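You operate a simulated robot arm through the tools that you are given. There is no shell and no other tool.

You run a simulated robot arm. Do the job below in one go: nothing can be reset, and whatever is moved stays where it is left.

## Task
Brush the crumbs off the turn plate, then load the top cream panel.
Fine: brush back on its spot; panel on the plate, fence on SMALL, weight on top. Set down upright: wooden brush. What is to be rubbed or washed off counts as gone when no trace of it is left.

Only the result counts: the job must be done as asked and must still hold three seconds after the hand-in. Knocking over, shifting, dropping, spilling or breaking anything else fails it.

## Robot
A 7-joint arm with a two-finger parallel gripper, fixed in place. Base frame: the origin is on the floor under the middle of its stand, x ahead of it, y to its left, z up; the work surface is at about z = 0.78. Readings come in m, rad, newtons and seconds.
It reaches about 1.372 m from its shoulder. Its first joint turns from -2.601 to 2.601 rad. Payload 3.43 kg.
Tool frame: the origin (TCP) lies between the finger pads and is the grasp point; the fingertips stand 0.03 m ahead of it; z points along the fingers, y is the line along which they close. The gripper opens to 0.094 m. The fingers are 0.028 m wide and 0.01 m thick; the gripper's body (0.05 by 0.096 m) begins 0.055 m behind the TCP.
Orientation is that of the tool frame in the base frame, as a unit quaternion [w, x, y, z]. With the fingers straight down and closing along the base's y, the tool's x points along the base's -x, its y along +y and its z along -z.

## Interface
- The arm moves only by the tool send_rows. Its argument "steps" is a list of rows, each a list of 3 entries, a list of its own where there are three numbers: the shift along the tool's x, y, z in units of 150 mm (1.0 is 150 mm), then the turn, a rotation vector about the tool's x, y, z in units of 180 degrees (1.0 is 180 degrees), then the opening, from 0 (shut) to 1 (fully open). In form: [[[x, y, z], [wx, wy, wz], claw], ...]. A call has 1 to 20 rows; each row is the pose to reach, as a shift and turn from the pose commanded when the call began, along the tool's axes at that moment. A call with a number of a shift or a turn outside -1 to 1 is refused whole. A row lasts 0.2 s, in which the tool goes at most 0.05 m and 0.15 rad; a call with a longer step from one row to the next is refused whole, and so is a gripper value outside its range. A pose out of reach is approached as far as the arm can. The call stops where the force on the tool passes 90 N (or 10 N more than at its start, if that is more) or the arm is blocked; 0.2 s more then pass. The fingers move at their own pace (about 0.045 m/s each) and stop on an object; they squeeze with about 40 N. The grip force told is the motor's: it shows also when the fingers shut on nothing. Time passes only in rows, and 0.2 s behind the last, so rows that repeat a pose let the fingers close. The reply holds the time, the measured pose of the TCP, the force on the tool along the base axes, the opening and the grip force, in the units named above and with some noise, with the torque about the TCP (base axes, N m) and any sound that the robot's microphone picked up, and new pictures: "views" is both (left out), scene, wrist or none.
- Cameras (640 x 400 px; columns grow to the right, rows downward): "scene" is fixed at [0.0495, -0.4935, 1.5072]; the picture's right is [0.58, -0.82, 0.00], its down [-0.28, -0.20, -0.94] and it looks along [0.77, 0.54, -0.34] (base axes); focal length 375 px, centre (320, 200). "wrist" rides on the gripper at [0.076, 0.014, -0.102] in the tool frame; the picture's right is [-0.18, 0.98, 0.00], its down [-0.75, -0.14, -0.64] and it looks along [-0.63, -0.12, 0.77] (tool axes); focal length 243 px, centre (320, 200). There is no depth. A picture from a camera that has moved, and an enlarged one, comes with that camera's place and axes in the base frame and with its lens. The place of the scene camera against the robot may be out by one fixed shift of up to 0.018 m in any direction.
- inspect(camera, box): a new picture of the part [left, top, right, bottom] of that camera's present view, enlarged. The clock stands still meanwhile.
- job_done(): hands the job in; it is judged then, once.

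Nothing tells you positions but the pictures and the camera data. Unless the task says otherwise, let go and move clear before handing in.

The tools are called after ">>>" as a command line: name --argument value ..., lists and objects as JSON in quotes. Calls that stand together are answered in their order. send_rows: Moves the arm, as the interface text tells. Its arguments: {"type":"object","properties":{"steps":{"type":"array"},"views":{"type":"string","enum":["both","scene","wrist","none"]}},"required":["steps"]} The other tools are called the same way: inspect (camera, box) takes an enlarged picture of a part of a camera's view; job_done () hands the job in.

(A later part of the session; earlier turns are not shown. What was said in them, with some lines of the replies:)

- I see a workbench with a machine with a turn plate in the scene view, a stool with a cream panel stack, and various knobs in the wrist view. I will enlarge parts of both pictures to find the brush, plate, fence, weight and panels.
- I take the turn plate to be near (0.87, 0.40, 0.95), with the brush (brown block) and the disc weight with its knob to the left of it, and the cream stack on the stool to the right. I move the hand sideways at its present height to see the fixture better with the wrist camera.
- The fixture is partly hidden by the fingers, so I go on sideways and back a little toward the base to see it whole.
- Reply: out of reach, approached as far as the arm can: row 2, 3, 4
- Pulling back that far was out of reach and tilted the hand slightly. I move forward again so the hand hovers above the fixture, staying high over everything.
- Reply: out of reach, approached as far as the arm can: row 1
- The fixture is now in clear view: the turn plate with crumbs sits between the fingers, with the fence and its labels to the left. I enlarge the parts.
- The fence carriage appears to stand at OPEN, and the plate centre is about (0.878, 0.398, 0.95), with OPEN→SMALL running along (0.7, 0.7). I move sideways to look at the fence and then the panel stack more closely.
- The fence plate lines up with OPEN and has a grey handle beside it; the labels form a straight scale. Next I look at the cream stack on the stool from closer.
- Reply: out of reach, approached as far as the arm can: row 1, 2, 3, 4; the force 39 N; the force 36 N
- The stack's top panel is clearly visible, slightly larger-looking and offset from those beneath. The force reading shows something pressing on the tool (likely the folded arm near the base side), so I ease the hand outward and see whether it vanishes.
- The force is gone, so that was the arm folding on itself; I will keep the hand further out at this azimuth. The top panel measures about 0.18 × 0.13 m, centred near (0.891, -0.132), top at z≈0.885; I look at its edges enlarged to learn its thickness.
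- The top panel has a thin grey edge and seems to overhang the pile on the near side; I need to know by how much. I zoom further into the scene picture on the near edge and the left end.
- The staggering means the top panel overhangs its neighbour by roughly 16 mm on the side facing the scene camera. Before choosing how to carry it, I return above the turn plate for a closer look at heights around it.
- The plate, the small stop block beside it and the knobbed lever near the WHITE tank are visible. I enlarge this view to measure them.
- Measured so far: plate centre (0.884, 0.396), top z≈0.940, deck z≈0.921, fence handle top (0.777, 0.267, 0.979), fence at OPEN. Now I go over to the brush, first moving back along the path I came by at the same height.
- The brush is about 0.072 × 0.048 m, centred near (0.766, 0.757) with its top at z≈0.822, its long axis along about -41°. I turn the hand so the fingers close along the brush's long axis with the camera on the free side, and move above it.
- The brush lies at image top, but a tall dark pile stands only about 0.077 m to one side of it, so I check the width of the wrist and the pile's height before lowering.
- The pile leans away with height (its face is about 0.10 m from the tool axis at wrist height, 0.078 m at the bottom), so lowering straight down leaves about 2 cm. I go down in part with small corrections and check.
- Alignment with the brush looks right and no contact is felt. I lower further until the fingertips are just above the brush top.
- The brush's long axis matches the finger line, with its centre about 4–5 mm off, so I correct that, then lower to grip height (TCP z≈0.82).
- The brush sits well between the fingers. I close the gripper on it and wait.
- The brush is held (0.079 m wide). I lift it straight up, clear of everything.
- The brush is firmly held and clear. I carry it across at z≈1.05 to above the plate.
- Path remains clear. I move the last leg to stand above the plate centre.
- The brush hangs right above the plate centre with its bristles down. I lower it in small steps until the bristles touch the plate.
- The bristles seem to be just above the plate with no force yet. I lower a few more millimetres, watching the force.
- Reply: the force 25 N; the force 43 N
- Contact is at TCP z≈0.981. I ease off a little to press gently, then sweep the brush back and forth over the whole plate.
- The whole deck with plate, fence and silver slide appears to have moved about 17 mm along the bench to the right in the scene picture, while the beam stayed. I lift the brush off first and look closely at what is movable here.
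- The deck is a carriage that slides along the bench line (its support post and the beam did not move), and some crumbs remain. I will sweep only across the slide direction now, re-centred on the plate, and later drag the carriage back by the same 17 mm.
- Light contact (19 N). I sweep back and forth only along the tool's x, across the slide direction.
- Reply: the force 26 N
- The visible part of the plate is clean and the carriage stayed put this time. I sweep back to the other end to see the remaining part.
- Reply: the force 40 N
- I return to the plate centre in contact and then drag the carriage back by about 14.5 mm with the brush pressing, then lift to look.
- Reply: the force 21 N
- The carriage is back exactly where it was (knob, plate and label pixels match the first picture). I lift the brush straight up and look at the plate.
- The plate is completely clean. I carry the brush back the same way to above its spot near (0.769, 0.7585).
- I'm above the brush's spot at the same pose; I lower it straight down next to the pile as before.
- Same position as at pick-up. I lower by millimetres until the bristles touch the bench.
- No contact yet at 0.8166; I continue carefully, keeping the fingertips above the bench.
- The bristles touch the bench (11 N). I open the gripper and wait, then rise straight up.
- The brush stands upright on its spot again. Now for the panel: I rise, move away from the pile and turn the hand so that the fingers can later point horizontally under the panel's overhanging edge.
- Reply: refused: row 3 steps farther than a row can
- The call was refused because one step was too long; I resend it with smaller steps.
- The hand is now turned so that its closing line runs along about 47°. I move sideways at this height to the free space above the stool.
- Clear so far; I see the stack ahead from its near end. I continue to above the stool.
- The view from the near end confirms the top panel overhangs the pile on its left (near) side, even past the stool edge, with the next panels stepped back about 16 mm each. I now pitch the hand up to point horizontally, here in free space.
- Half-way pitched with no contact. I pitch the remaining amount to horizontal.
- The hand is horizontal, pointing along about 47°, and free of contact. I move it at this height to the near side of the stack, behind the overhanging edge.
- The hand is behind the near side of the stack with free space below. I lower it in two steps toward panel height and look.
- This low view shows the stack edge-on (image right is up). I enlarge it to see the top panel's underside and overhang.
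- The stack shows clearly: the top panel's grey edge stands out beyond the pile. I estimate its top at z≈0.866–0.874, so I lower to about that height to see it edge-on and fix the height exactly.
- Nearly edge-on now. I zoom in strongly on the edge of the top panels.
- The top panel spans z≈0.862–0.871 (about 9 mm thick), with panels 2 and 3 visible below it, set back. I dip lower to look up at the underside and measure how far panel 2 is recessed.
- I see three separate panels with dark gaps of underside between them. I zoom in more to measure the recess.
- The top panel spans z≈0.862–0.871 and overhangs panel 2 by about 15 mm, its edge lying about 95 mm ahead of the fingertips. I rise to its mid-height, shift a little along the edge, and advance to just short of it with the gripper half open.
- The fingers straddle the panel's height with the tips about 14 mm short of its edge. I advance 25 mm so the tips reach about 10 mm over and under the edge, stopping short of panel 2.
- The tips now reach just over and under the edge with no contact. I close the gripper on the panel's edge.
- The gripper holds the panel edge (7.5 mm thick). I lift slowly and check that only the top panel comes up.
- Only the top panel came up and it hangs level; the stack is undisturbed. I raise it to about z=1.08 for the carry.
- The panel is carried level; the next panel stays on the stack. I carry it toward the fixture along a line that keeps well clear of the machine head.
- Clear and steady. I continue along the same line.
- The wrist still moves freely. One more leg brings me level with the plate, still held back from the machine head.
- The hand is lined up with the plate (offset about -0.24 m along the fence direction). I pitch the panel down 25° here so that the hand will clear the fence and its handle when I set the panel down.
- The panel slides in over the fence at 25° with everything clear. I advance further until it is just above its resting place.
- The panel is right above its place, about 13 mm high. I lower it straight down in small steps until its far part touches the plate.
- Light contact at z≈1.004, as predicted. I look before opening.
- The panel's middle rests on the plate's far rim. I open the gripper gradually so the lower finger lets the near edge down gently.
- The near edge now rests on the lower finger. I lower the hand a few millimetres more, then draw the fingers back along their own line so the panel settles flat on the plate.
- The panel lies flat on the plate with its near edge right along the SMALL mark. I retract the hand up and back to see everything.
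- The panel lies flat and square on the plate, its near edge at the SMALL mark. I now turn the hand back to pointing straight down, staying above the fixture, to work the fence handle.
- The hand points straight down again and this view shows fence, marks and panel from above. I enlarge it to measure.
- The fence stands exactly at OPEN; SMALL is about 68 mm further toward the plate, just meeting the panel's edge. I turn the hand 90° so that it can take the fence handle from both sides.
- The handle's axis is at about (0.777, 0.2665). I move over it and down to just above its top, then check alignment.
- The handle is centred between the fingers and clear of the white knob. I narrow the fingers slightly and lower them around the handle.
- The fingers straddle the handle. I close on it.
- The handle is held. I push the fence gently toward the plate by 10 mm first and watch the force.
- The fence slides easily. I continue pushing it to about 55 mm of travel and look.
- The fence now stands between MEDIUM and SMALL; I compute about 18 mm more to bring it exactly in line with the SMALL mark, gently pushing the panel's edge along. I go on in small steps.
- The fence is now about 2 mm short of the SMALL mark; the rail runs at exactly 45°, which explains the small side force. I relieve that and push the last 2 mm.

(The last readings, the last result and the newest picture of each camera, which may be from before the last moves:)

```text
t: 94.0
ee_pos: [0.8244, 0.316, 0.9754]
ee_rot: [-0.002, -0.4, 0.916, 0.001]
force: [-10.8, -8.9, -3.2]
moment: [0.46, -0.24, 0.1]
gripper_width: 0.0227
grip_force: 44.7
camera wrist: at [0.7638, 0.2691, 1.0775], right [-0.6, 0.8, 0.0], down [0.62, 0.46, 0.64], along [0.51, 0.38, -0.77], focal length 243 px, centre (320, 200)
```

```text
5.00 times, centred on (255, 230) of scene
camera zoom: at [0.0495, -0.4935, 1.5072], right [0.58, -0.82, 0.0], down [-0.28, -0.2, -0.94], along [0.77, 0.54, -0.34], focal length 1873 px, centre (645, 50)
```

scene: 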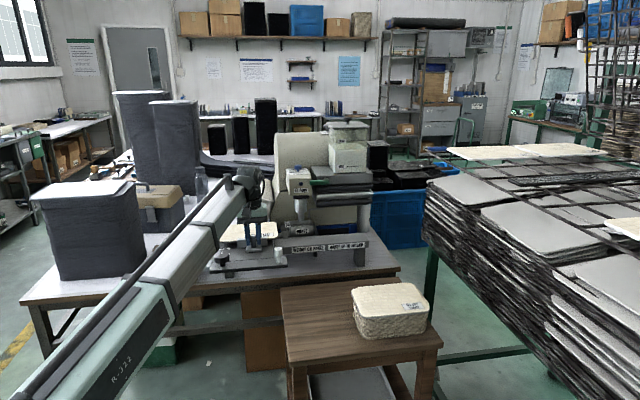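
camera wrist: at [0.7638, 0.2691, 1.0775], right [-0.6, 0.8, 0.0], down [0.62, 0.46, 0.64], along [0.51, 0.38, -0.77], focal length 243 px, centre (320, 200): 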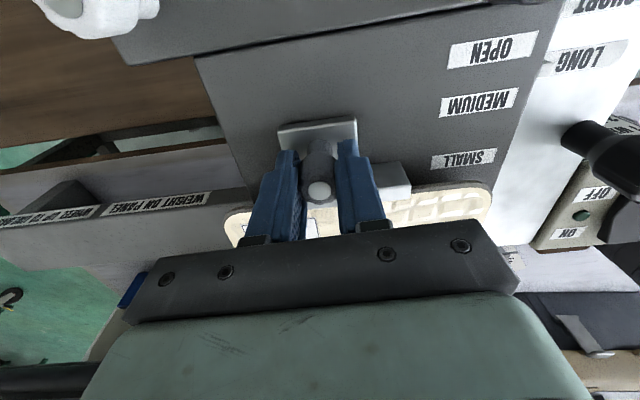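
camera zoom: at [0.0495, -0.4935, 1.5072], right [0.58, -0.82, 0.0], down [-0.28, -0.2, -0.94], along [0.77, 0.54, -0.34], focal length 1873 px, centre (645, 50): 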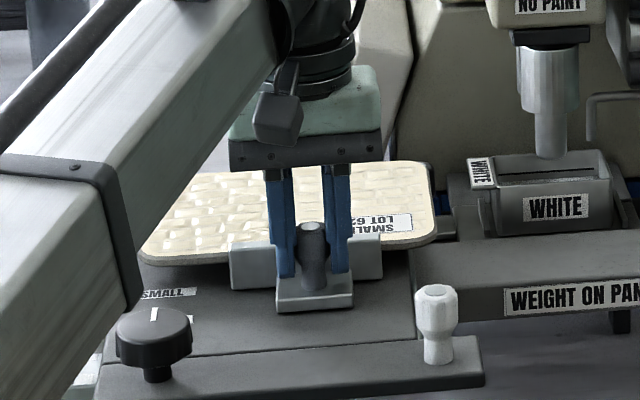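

The fence now meets a firm stop (about 14 N against me), right at the SMALL mark. I open the gripper and rise clear.

>>> send_rows --steps '[[[0, 0, 0], [0, 0, 0], 0.4], [[0, 0, 0], [0, 0, 0], 0.6], [[0, 0, 0], [0, 0, 0], 0.6], [[0, 0, 0], [0, 0, 0], 0.6]]' --views "none"

>>> send_rows --steps '[[[0, 0, -0.1], [0, 0, 0], 0.6], [[0, 0, -0.3], [0, 0, 0], 0.6], [[0, 0, -0.55], [0, 0, 0], 0.6], [[0, 0, -0.8], [0, 0, 0], 0.6], [[0, 0, -1], [0, 0, 0], 0.6]]' --views "both"

>>> inspect --camera "wrist" --box '[200, 0, 480, 200]'

>>> inspect --camera "scene" --box '[180, 190, 300, 280]'

```text
t: 95.0
ee_pos: [0.8274, 0.3164, 0.9754]
ee_rot: [0.0, -0.401, 0.916, 0.0]
force: [0.2, -0.3, 0.4]
moment: [-0.04, 0.03, -0.02]
gripper_width: 0.0563
grip_force: 0.0
```

```text
t: 96.2
ee_pos: [0.8276, 0.316, 1.1256]
ee_rot: [0.001, -0.401, 0.916, 0.0]
force: [-0.1, 0.4, -0.6]
moment: [0.0, 0.0, 0.02]
gripper_width: 0.0565
grip_force: 0.1
camera wrist: at [0.7655, 0.2688, 1.2294], right [-0.6, 0.8, 0.0], down [0.62, 0.46, 0.64], along [0.52, 0.38, -0.77], focal length 243 px, centre (320, 200)
```

scene: 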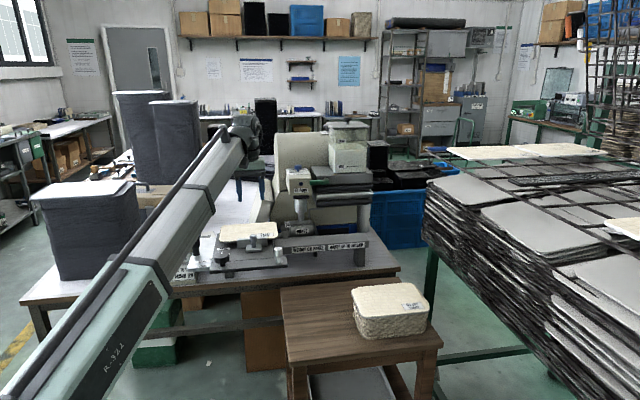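
wrist: 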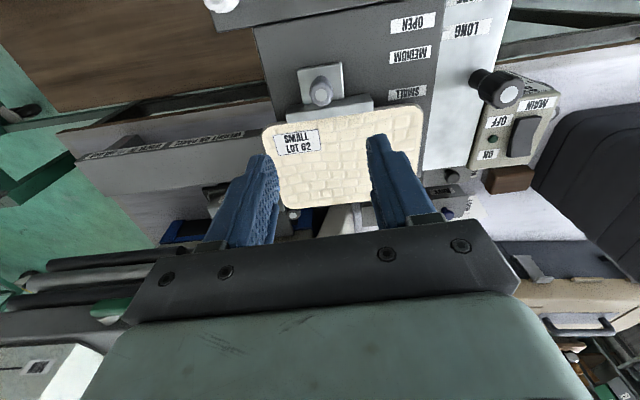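

```text
2.00 times, centred on (340, 100) of wrist
camera zoom: at [0.7655, 0.2688, 1.2294], right [-0.6, 0.8, 0.0], down [0.62, 0.46, 0.64], along [0.52, 0.38, -0.77], focal length 485 px, centre (280, 400)
```

zoom: 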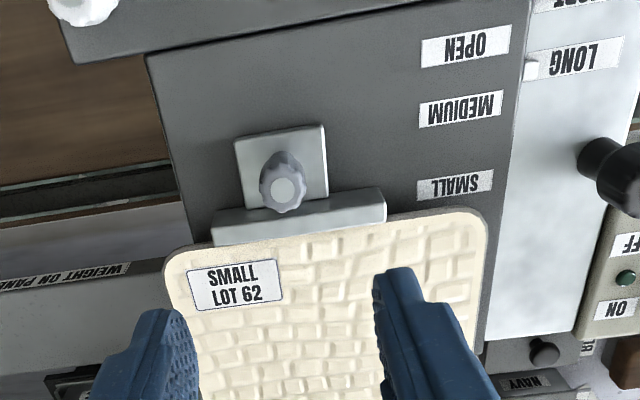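

```text
4.44 times, centred on (240, 235) of scene
camera zoom: at [0.0495, -0.4935, 1.5072], right [0.58, -0.82, 0.0], down [-0.28, -0.2, -0.94], along [0.77, 0.54, -0.34], focal length 1665 px, centre (676, 44)
```

zoom: 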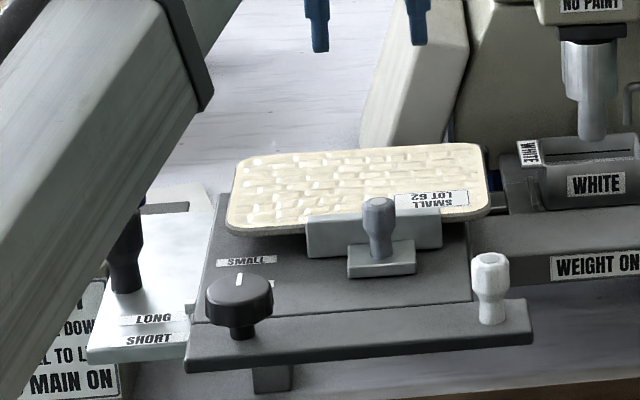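

The fence stays at SMALL against the panel's edge, and the carriage has not moved. Next is the disc weight with the knob near (0.66, 0.65); I move over toward it at this height.

>>> send_rows --steps '[[[-0.09, 0.24, 0], [0, 0, 0], 0.6], [[-0.18, 0.48, 0], [0, 0, 0], 0.6], [[-0.29, 0.778, 0], [0, 0, 0], 0.6]]' --views "none"

>>> send_rows --steps '[[[-0.09, 0.24, 0], [0, 0, 0], 0.6], [[-0.18, 0.48, 0], [0, 0, 0], 0.6], [[-0.29, 0.778, 0], [0, 0, 0], 0.6]]' --views "both"

```text
t: 97.0
ee_pos: [0.7693, 0.4276, 1.1233]
ee_rot: [0.0, -0.399, 0.917, 0.001]
force: [-0.5, -0.2, -0.7]
moment: [0.04, 0.03, 0.0]
gripper_width: 0.0561
grip_force: 0.0
```

```text
t: 97.8
ee_pos: [0.7145, 0.5393, 1.1239]
ee_rot: [-0.001, -0.4, 0.916, -0.001]
force: [0.0, -0.6, 0.3]
moment: [0.06, 0.02, -0.01]
gripper_width: 0.0562
grip_force: 0.1
camera wrist: at [0.6531, 0.4926, 1.2263], right [-0.59, 0.8, 0.0], down [0.62, 0.46, 0.64], along [0.52, 0.38, -0.77], focal length 243 px, centre (320, 200)
```

scene: 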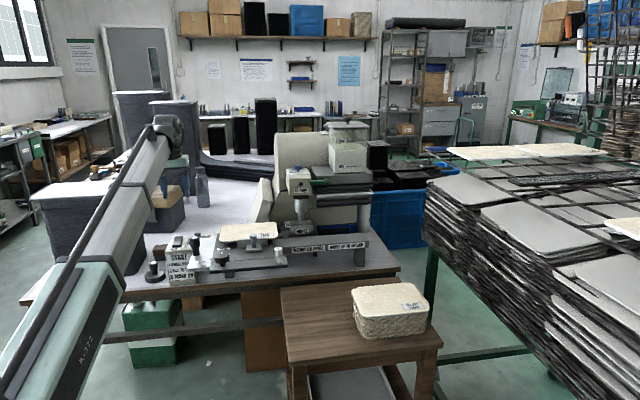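
wrist: 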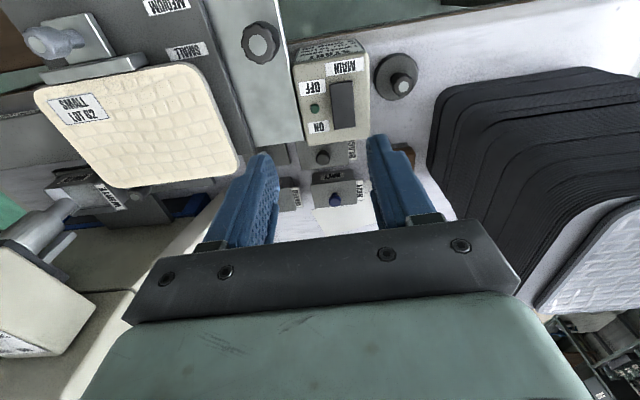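

The weight is visible beside the control box. I enlarge it.

>>> inspect --camera "wrist" --box '[330, 20, 490, 140]'

>>> inspect --camera "scene" --box '[130, 230, 210, 290]'

```text
3.33 times, centred on (410, 80) of wrist
camera zoom: at [0.6531, 0.4926, 1.2263], right [-0.59, 0.8, 0.0], down [0.62, 0.46, 0.64], along [0.52, 0.38, -0.77], focal length 809 px, centre (20, 600)
```

zoom: 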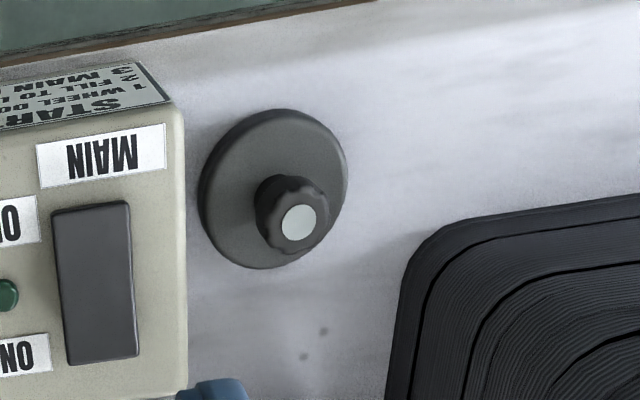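

```text
6.67 times, centred on (170, 260) of scene
camera zoom: at [0.0495, -0.4935, 1.5072], right [0.58, -0.82, 0.0], down [-0.28, -0.2, -0.94], along [0.77, 0.54, -0.34], focal length 2498 px, centre (1320, -200)
```

zoom: 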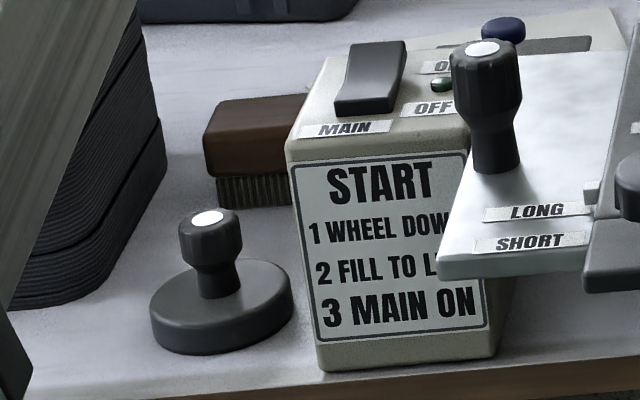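

The weight stands at about (0.661, 0.652) with its knob top near z≈0.845. I move above it and part-way down, then check alignment.

>>> send_rows --steps '[[[-0.1, 0.25, 0], [0, 0, 0], 0.6], [[-0.2, 0.5, 0], [0, 0, 0], 0.6], [[-0.308, 0.772, 0], [0, 0, 0], 0.6], [[-0.308, 0.772, 0.3], [0, 0, 0], 0.6], [[-0.308, 0.772, 0.6], [0, 0, 0], 0.6], [[-0.308, 0.772, 0.9], [0, 0, 0], 0.6]]' --views "both"

>>> inspect --camera "wrist" --box '[220, 20, 440, 180]'

```text
t: 99.2
ee_pos: [0.6622, 0.6504, 0.9911]
ee_rot: [0.0, -0.4, 0.917, 0.0]
force: [0.0, -0.2, 0.0]
moment: [0.03, -0.02, -0.05]
gripper_width: 0.0564
grip_force: 0.0
camera wrist: at [0.5998, 0.6032, 1.0931], right [-0.6, 0.8, 0.0], down [0.62, 0.46, 0.64], along [0.52, 0.38, -0.77], focal length 243 px, centre (320, 200)
```

scene: 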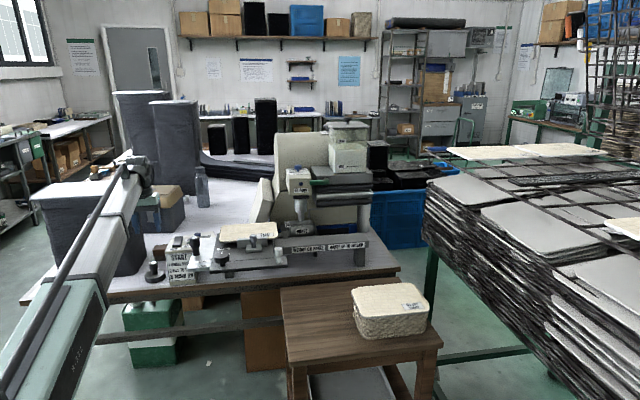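
wrist: 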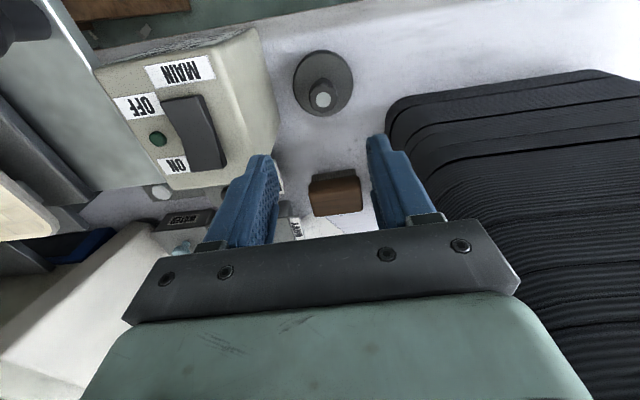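

```text
2.50 times, centred on (330, 100) of wrist
camera zoom: at [0.5998, 0.6032, 1.0931], right [-0.6, 0.8, 0.0], down [0.62, 0.46, 0.64], along [0.52, 0.38, -0.77], focal length 606 px, centre (295, 450)
```

zoom: 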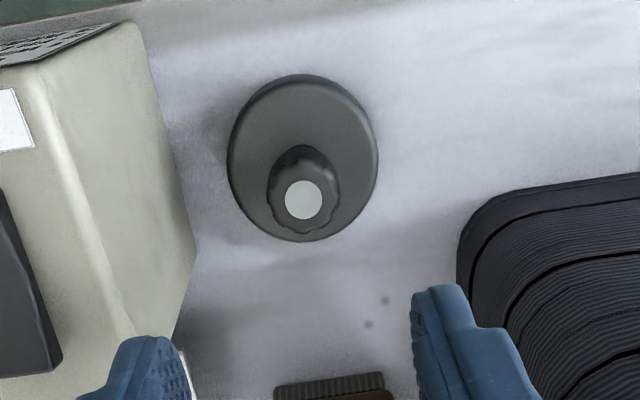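

The knob is 3–4 mm off to one side; I correct and lower the open fingers around it, keeping the tips above the disc.

>>> send_rows --steps '[[[0.013, 0.024, 0.2], [0, 0, 0], 0.6], [[0.013, 0.024, 0.45], [0, 0, 0], 0.6], [[0.013, 0.024, 0.65], [0, 0, 0], 0.6]]' --views "both"

>>> inspect --camera "wrist" --box '[220, 60, 440, 220]'

>>> inspect --camera "scene" --box '[120, 200, 220, 290]'

```text
t: 100.0
ee_pos: [0.6568, 0.6502, 0.8924]
ee_rot: [0.0, -0.401, 0.916, 0.0]
force: [-0.6, 0.3, 0.7]
moment: [-0.01, 0.01, -0.03]
gripper_width: 0.0561
grip_force: 0.1
camera wrist: at [0.5949, 0.6037, 0.994], right [-0.6, 0.8, 0.0], down [0.62, 0.46, 0.64], along [0.52, 0.38, -0.77], focal length 243 px, centre (320, 200)
```

scene: 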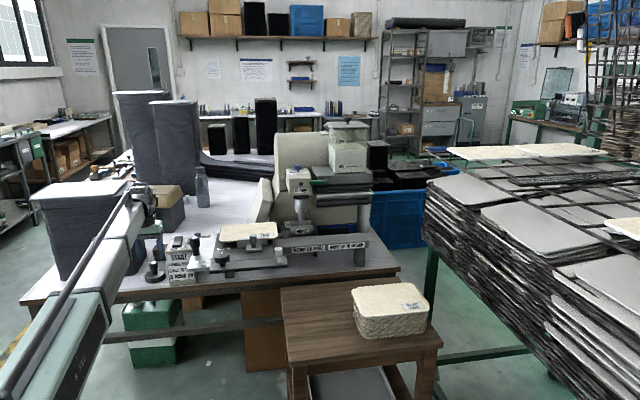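
wrist: 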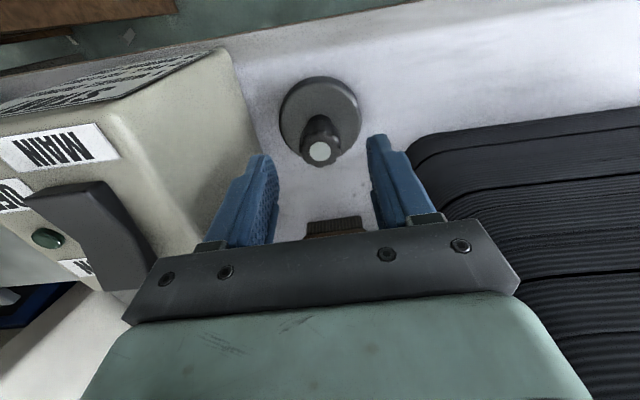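

```text
2.50 times, centred on (330, 140) of wrist
camera zoom: at [0.5949, 0.6037, 0.994], right [-0.6, 0.8, 0.0], down [0.62, 0.46, 0.64], along [0.52, 0.38, -0.77], focal length 606 px, centre (295, 350)
```

zoom: 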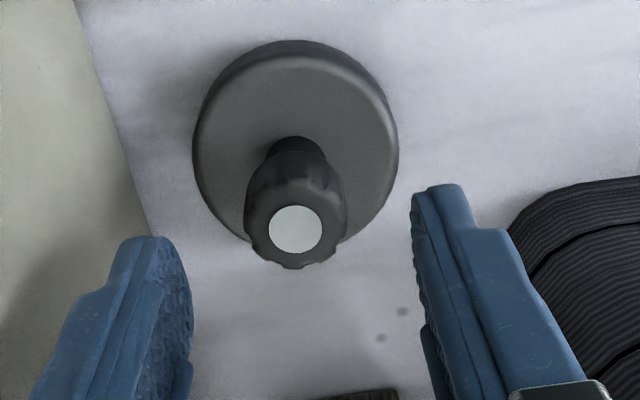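

```text
4.44 times, centred on (170, 245) of scene
camera zoom: at [0.0495, -0.4935, 1.5072], right [0.58, -0.82, 0.0], down [-0.28, -0.2, -0.94], along [0.77, 0.54, -0.34], focal length 1665 px, centre (987, 0)
```

zoom: 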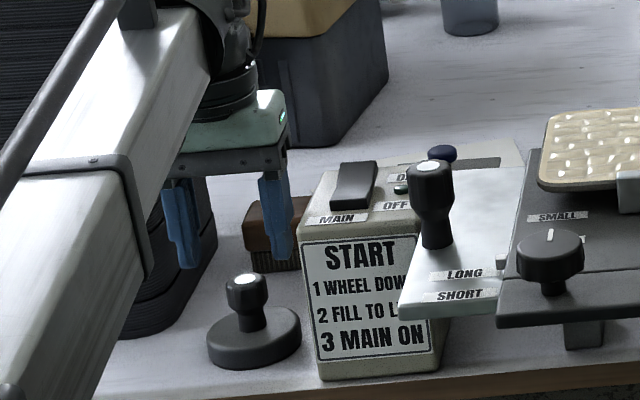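

Aligned: the knob's top is at z≈0.853 centred between the fingers. I lower the last part and close.

>>> send_rows --steps '[[[0, 0, 0.12], [0, 0, 0], 0.6], [[0, 0, 0.24], [0, 0, 0], 0.6], [[0, 0, 0.315], [0, 0, 0], 0.6], [[0, 0, 0.315], [0, 0, 0], 0.3], [[0, 0, 0.315], [0, 0, 0], 0], [[0, 0, 0.315], [0, 0, 0], 0], [[0, 0, 0.315], [0, 0, 0], 0]]' --views "both"

>>> inspect --camera "scene" --box '[120, 200, 220, 290]'

```text
t: 101.6
ee_pos: [0.6574, 0.6514, 0.8449]
ee_rot: [0.0, -0.4, 0.916, 0.001]
force: [1.3, 0.6, -0.1]
moment: [0.01, -0.1, -0.04]
gripper_width: 0.0291
grip_force: 39.7
camera wrist: at [0.5956, 0.6046, 0.9482], right [-0.6, 0.8, 0.0], down [0.62, 0.46, 0.64], along [0.52, 0.38, -0.77], focal length 243 px, centre (320, 200)
```

scene: 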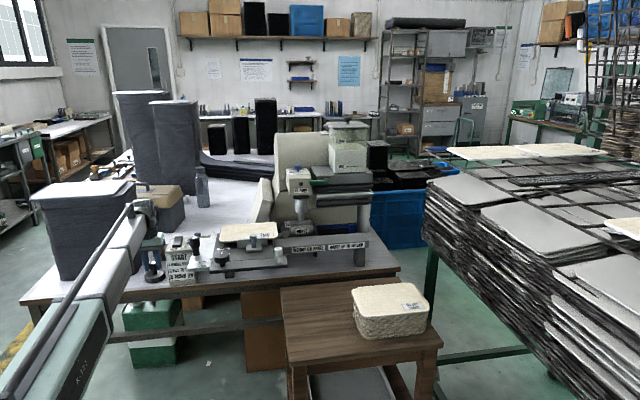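
wrist: 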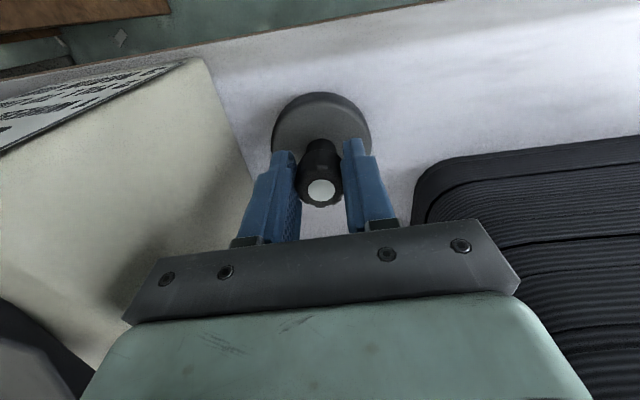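

```text
4.44 times, centred on (170, 245) of scene
camera zoom: at [0.0495, -0.4935, 1.5072], right [0.58, -0.82, 0.0], down [-0.28, -0.2, -0.94], along [0.77, 0.54, -0.34], focal length 1665 px, centre (987, 0)
```

zoom: 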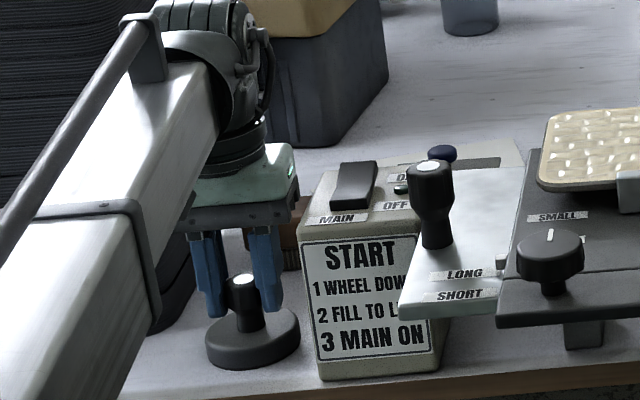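

The knob is gripped (29 mm). I lift slowly and check.

>>> send_rows --steps '[[[0, 0, -0.05], [0, 0, 0], 0], [[0, 0, -0.15], [0, 0, 0], 0], [[0, 0, -0.3], [0, 0, 0], 0]]' --views "both"

>>> inspect --camera "scene" --box '[120, 200, 220, 290]'

```text
t: 102.4
ee_pos: [0.6565, 0.6523, 0.8883]
ee_rot: [0.0, -0.4, 0.916, 0.0]
force: [-0.5, 1.4, -6.0]
moment: [-0.05, 0.03, -0.01]
gripper_width: 0.0291
grip_force: 39.9
camera wrist: at [0.5942, 0.6053, 0.9911], right [-0.6, 0.8, 0.0], down [0.62, 0.46, 0.64], along [0.52, 0.38, -0.77], focal length 243 px, centre (320, 200)
```

scene: 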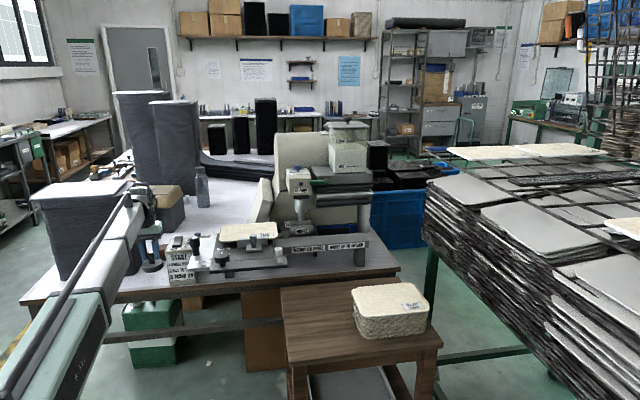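
wrist: 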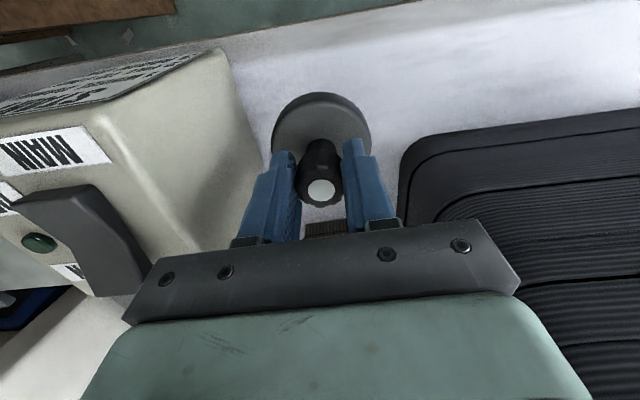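

```text
4.44 times, centred on (170, 245) of scene
camera zoom: at [0.0495, -0.4935, 1.5072], right [0.58, -0.82, 0.0], down [-0.28, -0.2, -0.94], along [0.77, 0.54, -0.34], focal length 1665 px, centre (987, 0)
```

zoom: 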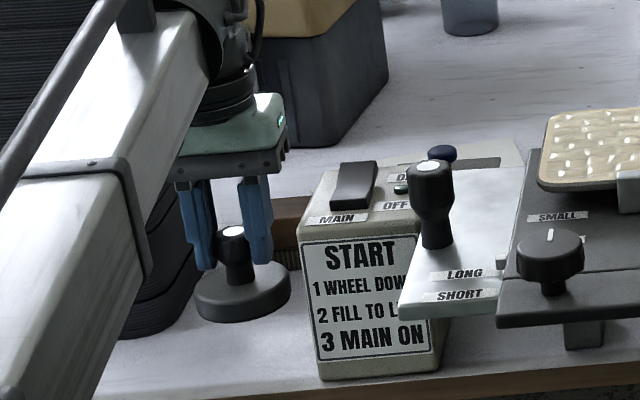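

The weight (about 0.6 kg) hangs level in the grip. I raise it well above everything and carry it to the plate.

>>> send_rows --steps '[[[0, 0, -0.25], [0, 0, 0], 0], [[0, 0, -0.5], [0, 0, 0], 0], [[0, 0, -0.75], [0, 0, 0], 0], [[0, 0, -1], [0, 0, 0], 0]]' --views "none"

>>> send_rows --steps '[[[0, 0, -0.2], [0, 0, 0], 0], [[0, 0, -0.42], [0, 0, 0], 0], [[0.02, -0.2, -0.42], [0, 0, 0], 0], [[0.04, -0.45, -0.42], [0, 0, 0], 0], [[0.066, -0.754, -0.42], [0, 0, 0], 0]]' --views "none"

>>> send_rows --steps '[[[0.02, -0.25, 0], [0, 0, 0], 0], [[0.04, -0.5, 0], [0, 0, 0], 0], [[0.066, -0.754, 0], [0, 0, 0], 0]]' --views "both"

```text
t: 103.4
ee_pos: [0.6571, 0.6532, 1.0379]
ee_rot: [0.0, -0.401, 0.916, 0.0]
force: [0.6, 0.6, -6.4]
moment: [-0.03, 0.04, 0.01]
gripper_width: 0.0293
grip_force: 40.2
```

```text
t: 104.6
ee_pos: [0.7332, 0.5688, 1.1017]
ee_rot: [0.001, -0.4, 0.916, 0.0]
force: [-0.7, -0.5, -5.9]
moment: [-0.06, -0.02, 0.03]
gripper_width: 0.0291
grip_force: 39.9
```

```text
t: 105.4
ee_pos: [0.808, 0.486, 1.1031]
ee_rot: [0.0, -0.401, 0.916, -0.001]
force: [-0.8, -0.1, -5.4]
moment: [-0.01, 0.01, -0.01]
gripper_width: 0.029
grip_force: 40.0
camera wrist: at [0.7466, 0.439, 1.2065], right [-0.6, 0.8, 0.0], down [0.62, 0.46, 0.64], along [0.52, 0.38, -0.77], focal length 243 px, centre (320, 200)
```

scene: 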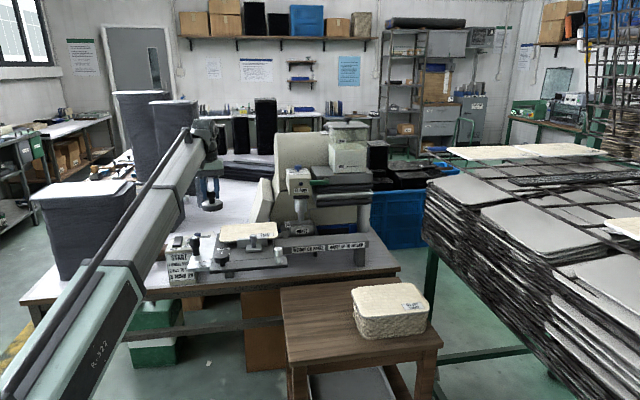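
wrist: 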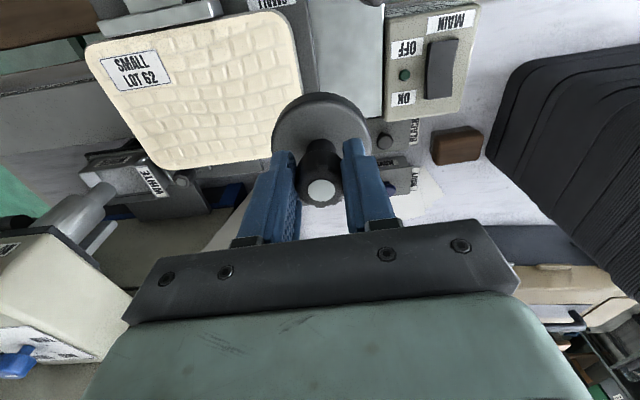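

One more leg to stand above the panel's centre.

>>> send_rows --steps '[[[0.025, -0.25, 0], [0, 0, 0], 0], [[0.05, -0.5, 0], [0, 0, 0], 0], [[0.076, -0.771, 0], [0, 0, 0], 0]]' --views "both"

>>> inspect --camera "scene" --box '[190, 150, 320, 270]'

>>> inspect --camera "wrist" --box '[180, 0, 460, 200]'

```text
t: 106.2
ee_pos: [0.885, 0.3992, 1.1049]
ee_rot: [0.001, -0.401, 0.916, 0.0]
force: [0.2, 0.6, -5.4]
moment: [0.0, 0.01, -0.02]
gripper_width: 0.0291
grip_force: 40.2
camera wrist: at [0.8226, 0.3519, 1.2065], right [-0.6, 0.8, 0.0], down [0.62, 0.46, 0.64], along [0.52, 0.38, -0.77], focal length 243 px, centre (320, 200)
```

scene: 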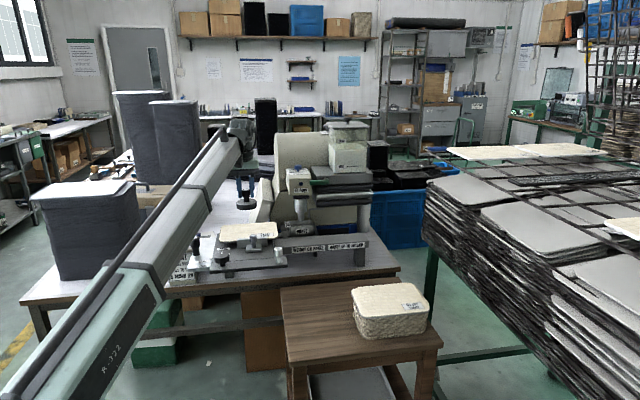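
wrist: 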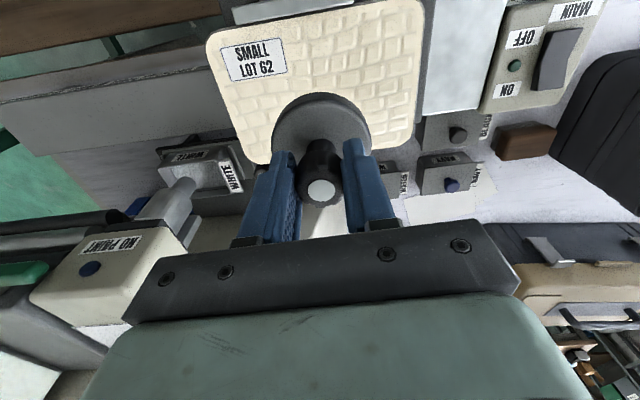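

```text
3.33 times, centred on (255, 210) of scene
camera zoom: at [0.0495, -0.4935, 1.5072], right [0.58, -0.82, 0.0], down [-0.28, -0.2, -0.94], along [0.77, 0.54, -0.34], focal length 1249 px, centre (537, 167)
```

zoom: 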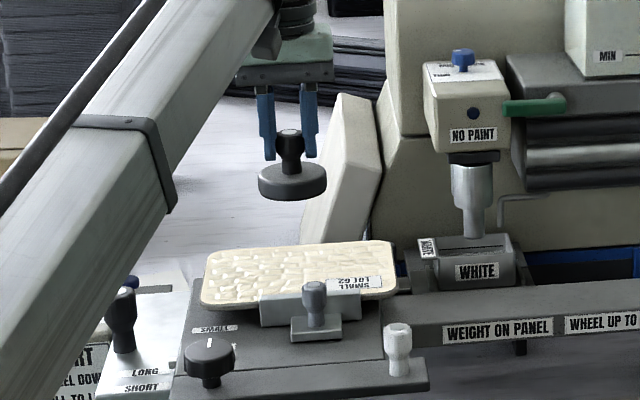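

```text
2.00 times, centred on (320, 100) of wrist
camera zoom: at [0.8226, 0.3519, 1.2065], right [-0.6, 0.8, 0.0], down [0.62, 0.46, 0.64], along [0.52, 0.38, -0.77], focal length 485 px, centre (320, 400)
```

zoom: 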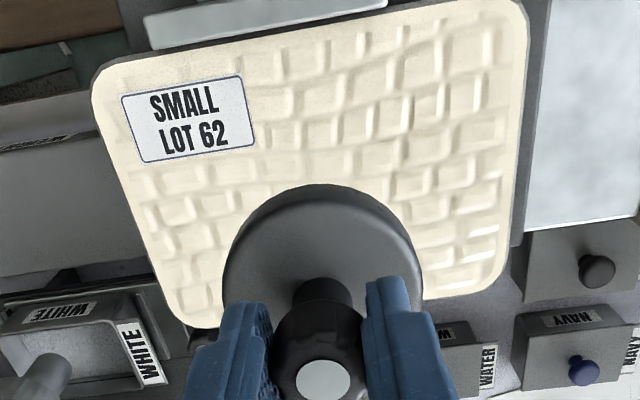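

The weight hangs over the panel's centre (within 3 mm). I lower it: first most of the way, then in millimetre steps until it rests on the panel.

>>> send_rows --steps '[[[0, 0, 0.2], [0, 0, 0], 0], [[0, 0, 0.4], [0, 0, 0], 0], [[0, 0, 0.53], [0, 0, 0], 0]]' --views "none"

>>> send_rows --steps '[[[0, 0, 0.02], [0, 0, 0], 0], [[0, 0, 0.04], [0, 0, 0], 0]]' --views "none"

>>> send_rows --steps '[[[0, 0, 0.015], [0, 0, 0], 0], [[0, 0, 0.025], [0, 0, 0], 0]]' --views "none"

```text
t: 107.0
ee_pos: [0.8859, 0.3974, 1.0223]
ee_rot: [0.0, -0.401, 0.916, 0.0]
force: [0.6, 0.1, -4.9]
moment: [-0.03, 0.04, -0.01]
gripper_width: 0.029
grip_force: 40.2
```

```text
t: 107.6
ee_pos: [0.8867, 0.3974, 1.0166]
ee_rot: [0.0, -0.4, 0.917, 0.0]
force: [-0.2, -1.0, -5.2]
moment: [0.0, 0.02, -0.02]
gripper_width: 0.029
grip_force: 40.2
```

```text
t: 108.2
ee_pos: [0.8854, 0.3968, 1.0132]
ee_rot: [-0.001, -0.401, 0.916, 0.0]
force: [1.2, 0.1, -1.9]
moment: [0.0, 0.05, -0.02]
gripper_width: 0.0287
grip_force: 40.2
```

Contact begins at z≈1.013. I lower a little more so that the panel carries it fully, then check.

>>> send_rows --steps '[[[0, 0, 0.005], [0, 0, 0], 0], [[0, 0, 0.005], [0, 0, 0], 0]]' --views "both"

>>> inspect --camera "scene" --box '[190, 170, 310, 270]'

```text
t: 108.8
ee_pos: [0.8861, 0.3967, 1.0124]
ee_rot: [0.001, -0.401, 0.916, 0.001]
force: [1.0, -0.2, 10.2]
moment: [-0.02, 0.07, 0.0]
gripper_width: 0.0291
grip_force: 39.6
camera wrist: at [0.824, 0.3498, 1.1161], right [-0.6, 0.8, 0.0], down [0.62, 0.46, 0.64], along [0.52, 0.38, -0.77], focal length 243 px, centre (320, 200)
```

scene: 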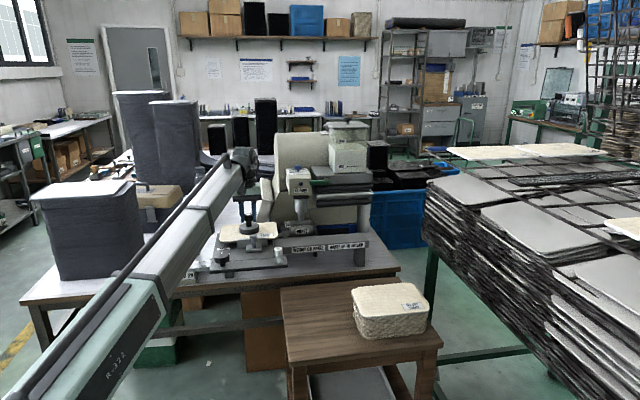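
wrist: 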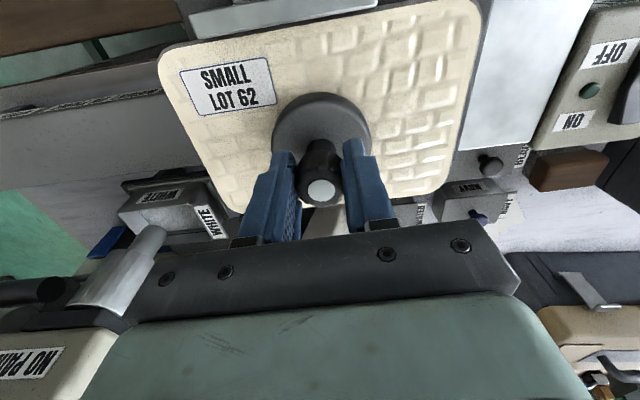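

```text
4.00 times, centred on (250, 220) of scene
camera zoom: at [0.0495, -0.4935, 1.5072], right [0.58, -0.82, 0.0], down [-0.28, -0.2, -0.94], along [0.77, 0.54, -0.34], focal length 1499 px, centre (600, 120)
```

zoom: 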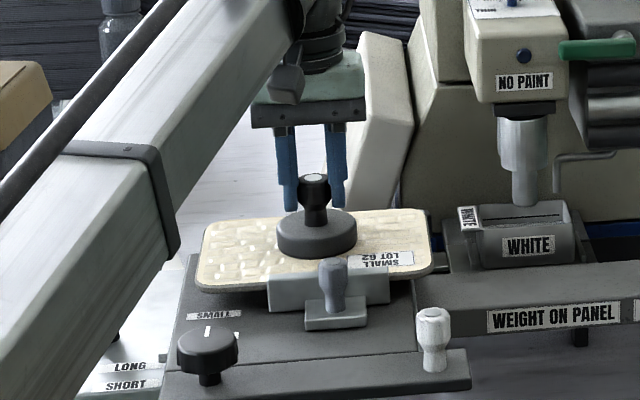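

The weight sits on the panel. I open the gripper and rise straight up.

>>> send_rows --steps '[[[0, 0, 0], [0, 0, 0], 0.45], [[0, 0, 0], [0, 0, 0], 0.6], [[0, 0, 0], [0, 0, 0], 0.6], [[0, 0, 0], [0, 0, 0], 0.6]]' --views "none"

>>> send_rows --steps '[[[0, 0, -0.1], [0, 0, 0], 0.6], [[0, 0, -0.3], [0, 0, 0], 0.6], [[0, 0, -0.55], [0, 0, 0], 0.6], [[0, 0, -0.8], [0, 0, 0], 0.6]]' --views "both"

>>> inspect --camera "scene" --box '[180, 190, 300, 280]'

```text
t: 109.8
ee_pos: [0.886, 0.3969, 1.0133]
ee_rot: [0.0, -0.4, 0.917, 0.001]
force: [-0.1, -0.6, -0.6]
moment: [0.0, 0.02, 0.04]
gripper_width: 0.0567
grip_force: 0.1
```

```text
t: 110.8
ee_pos: [0.8866, 0.3973, 1.1329]
ee_rot: [0.0, -0.4, 0.916, 0.0]
force: [1.2, 0.0, 0.0]
moment: [0.0, 0.02, 0.02]
gripper_width: 0.0562
grip_force: 0.1
camera wrist: at [0.8242, 0.3497, 1.2356], right [-0.6, 0.8, 0.0], down [0.62, 0.46, 0.64], along [0.52, 0.38, -0.77], focal length 243 px, centre (320, 200)
```

scene: 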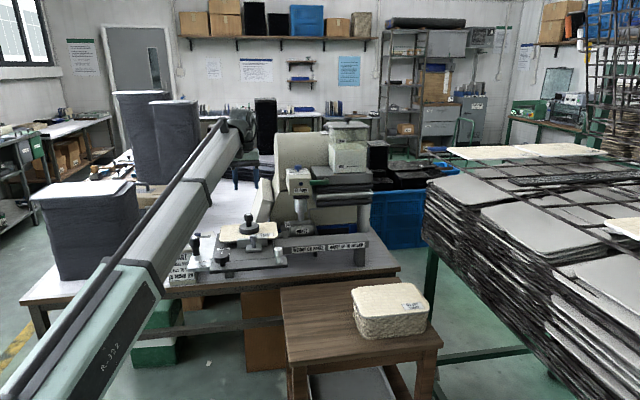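
wrist: 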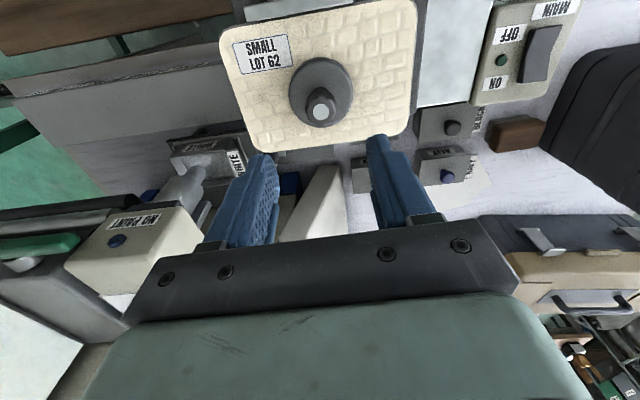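

```text
4.44 times, centred on (240, 235) of scene
camera zoom: at [0.0495, -0.4935, 1.5072], right [0.58, -0.82, 0.0], down [-0.28, -0.2, -0.94], along [0.77, 0.54, -0.34], focal length 1665 px, centre (676, 44)
```

zoom: 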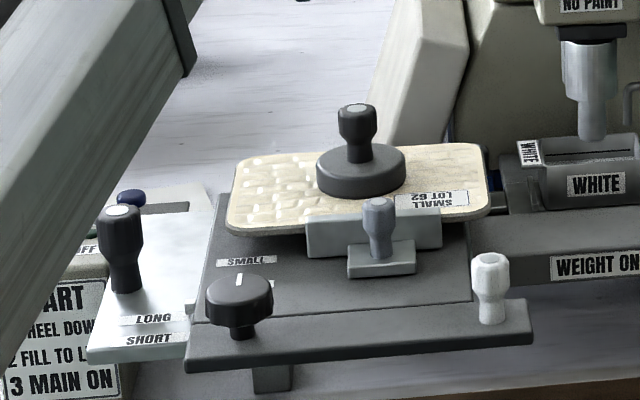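

Panel, fence and weight are all in place. I move the hand clear to the side and take a last look at everything.

>>> send_rows --steps '[[[-0.05, 0.27, 0], [0, 0, 0], 0.6], [[-0.1, 0.54, 0], [0, 0, 0], 0.6], [[-0.15, 0.83, 0], [0, 0, 0], 0.6]]' --views "none"

>>> send_rows --steps '[[[-0.05, 0.27, 0], [0, 0, 0], 0.6], [[-0.1, 0.54, 0], [0, 0, 0], 0.6], [[-0.15, 0.83, 0], [0, 0, 0], 0.6]]' --views "both"

>>> inspect --camera "scene" --box '[140, 190, 300, 290]'

>>> inspect --camera "wrist" --box '[60, 0, 460, 220]'

>>> inspect --camera "scene" --box '[340, 270, 470, 360]'

```text
t: 111.6
ee_pos: [0.8109, 0.4959, 1.1323]
ee_rot: [0.0, -0.4, 0.917, 0.0]
force: [0.4, -0.7, 0.7]
moment: [0.01, -0.01, 0.03]
gripper_width: 0.0564
grip_force: 0.0
```

```text
t: 112.4
ee_pos: [0.7348, 0.5976, 1.1323]
ee_rot: [0.0, -0.399, 0.917, 0.0]
force: [0.5, 0.2, -1.1]
moment: [0.04, 0.02, 0.03]
gripper_width: 0.0564
grip_force: 0.1
camera wrist: at [0.6727, 0.5506, 1.2359], right [-0.59, 0.8, 0.0], down [0.62, 0.46, 0.64], along [0.52, 0.38, -0.77], focal length 243 px, centre (320, 200)
```

scene: 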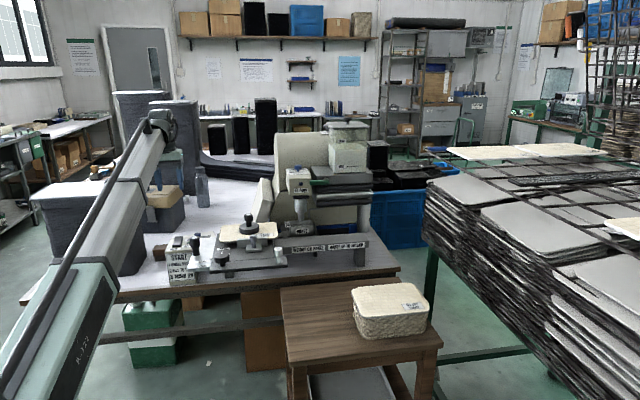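
wrist: 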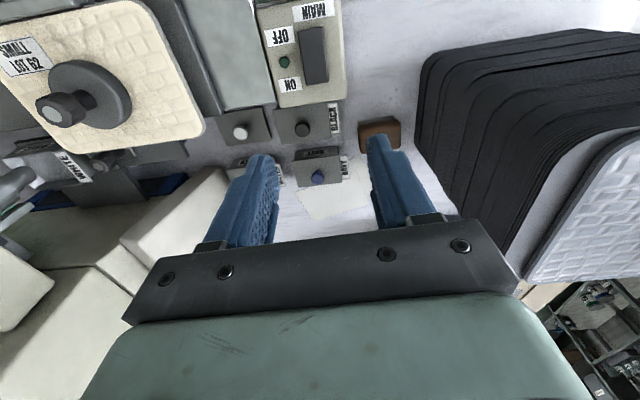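

```text
4.00 times, centred on (220, 240) of scene
camera zoom: at [0.0495, -0.4935, 1.5072], right [0.58, -0.82, 0.0], down [-0.28, -0.2, -0.94], along [0.77, 0.54, -0.34], focal length 1499 px, centre (720, 40)
```

zoom: 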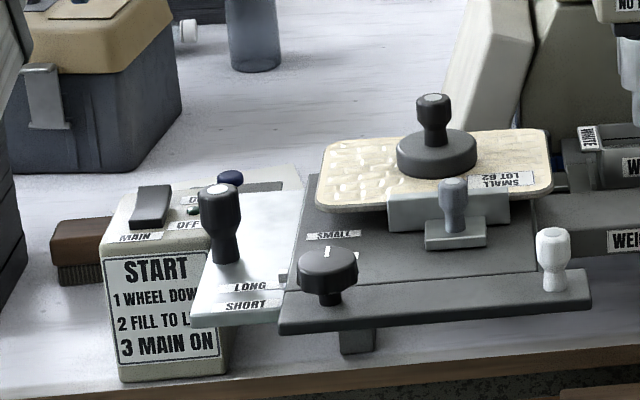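

```text
1.60 times, centred on (260, 110) of wrist
camera zoom: at [0.6727, 0.5506, 1.2359], right [-0.59, 0.8, 0.0], down [0.62, 0.46, 0.64], along [0.52, 0.38, -0.77], focal length 388 px, centre (416, 344)
```

zoom: 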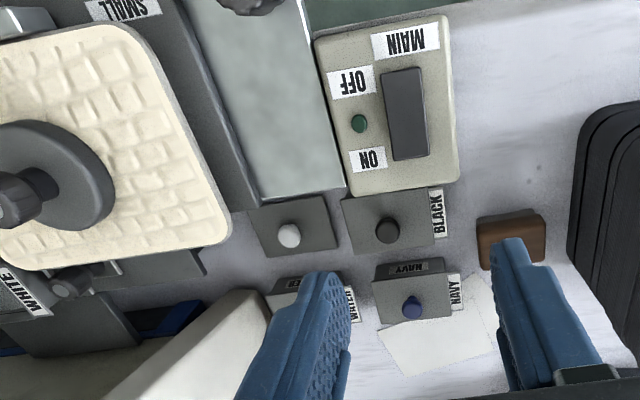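

```text
4.44 times, centred on (405, 315) of scene
camera zoom: at [0.0495, -0.4935, 1.5072], right [0.58, -0.82, 0.0], down [-0.28, -0.2, -0.94], along [0.77, 0.54, -0.34], focal length 1665 px, centre (-58, -311)
```

zoom: 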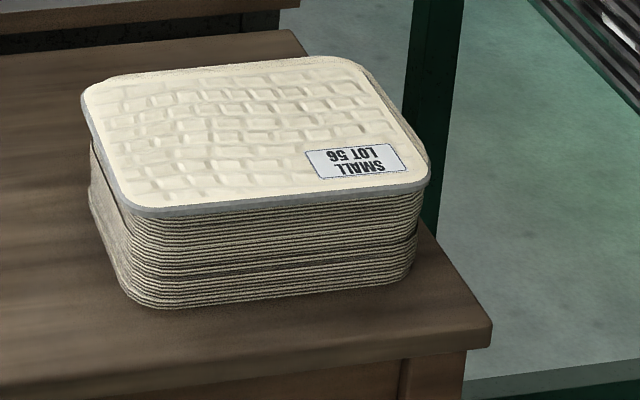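

Everything is as asked: the plate was brushed clean, the brush stands upright on its spot, and the LOT 62 panel lies on the plate. The fence is at SMALL, the weight is on top, the carriage is back where it was, and the remaining stack is undisturbed. The hand is open and clear, so I hand in.

>>> job_done

```text
The job is handed in.
```

The job is done and handed in; I have not seen the result of the judging.

- **Crumbs:** the turn plate was brushed clean, and no crumbs showed in the pictures before I loaded the panel.
- **Brush:** it stands upright on its spot, within a couple of millimetres of where it was.
- **Panel:** the top cream panel (SMALL, LOT 62) lies flat on the plate. The rest of the stack looks undisturbed.
- **Fence:** it is at SMALL, against a firm stop and touching the panel's near edge. It lines up with the mark to about 1.5 mm.
- **Weight:** it sits near the middle of the panel.

**Carriage moved:** during the first brushing pass the plate's carriage slid about 15 mm along its rail. I dragged it back, and in the later pictures it matches its starting position.

The hand is open and clear of the fixture.
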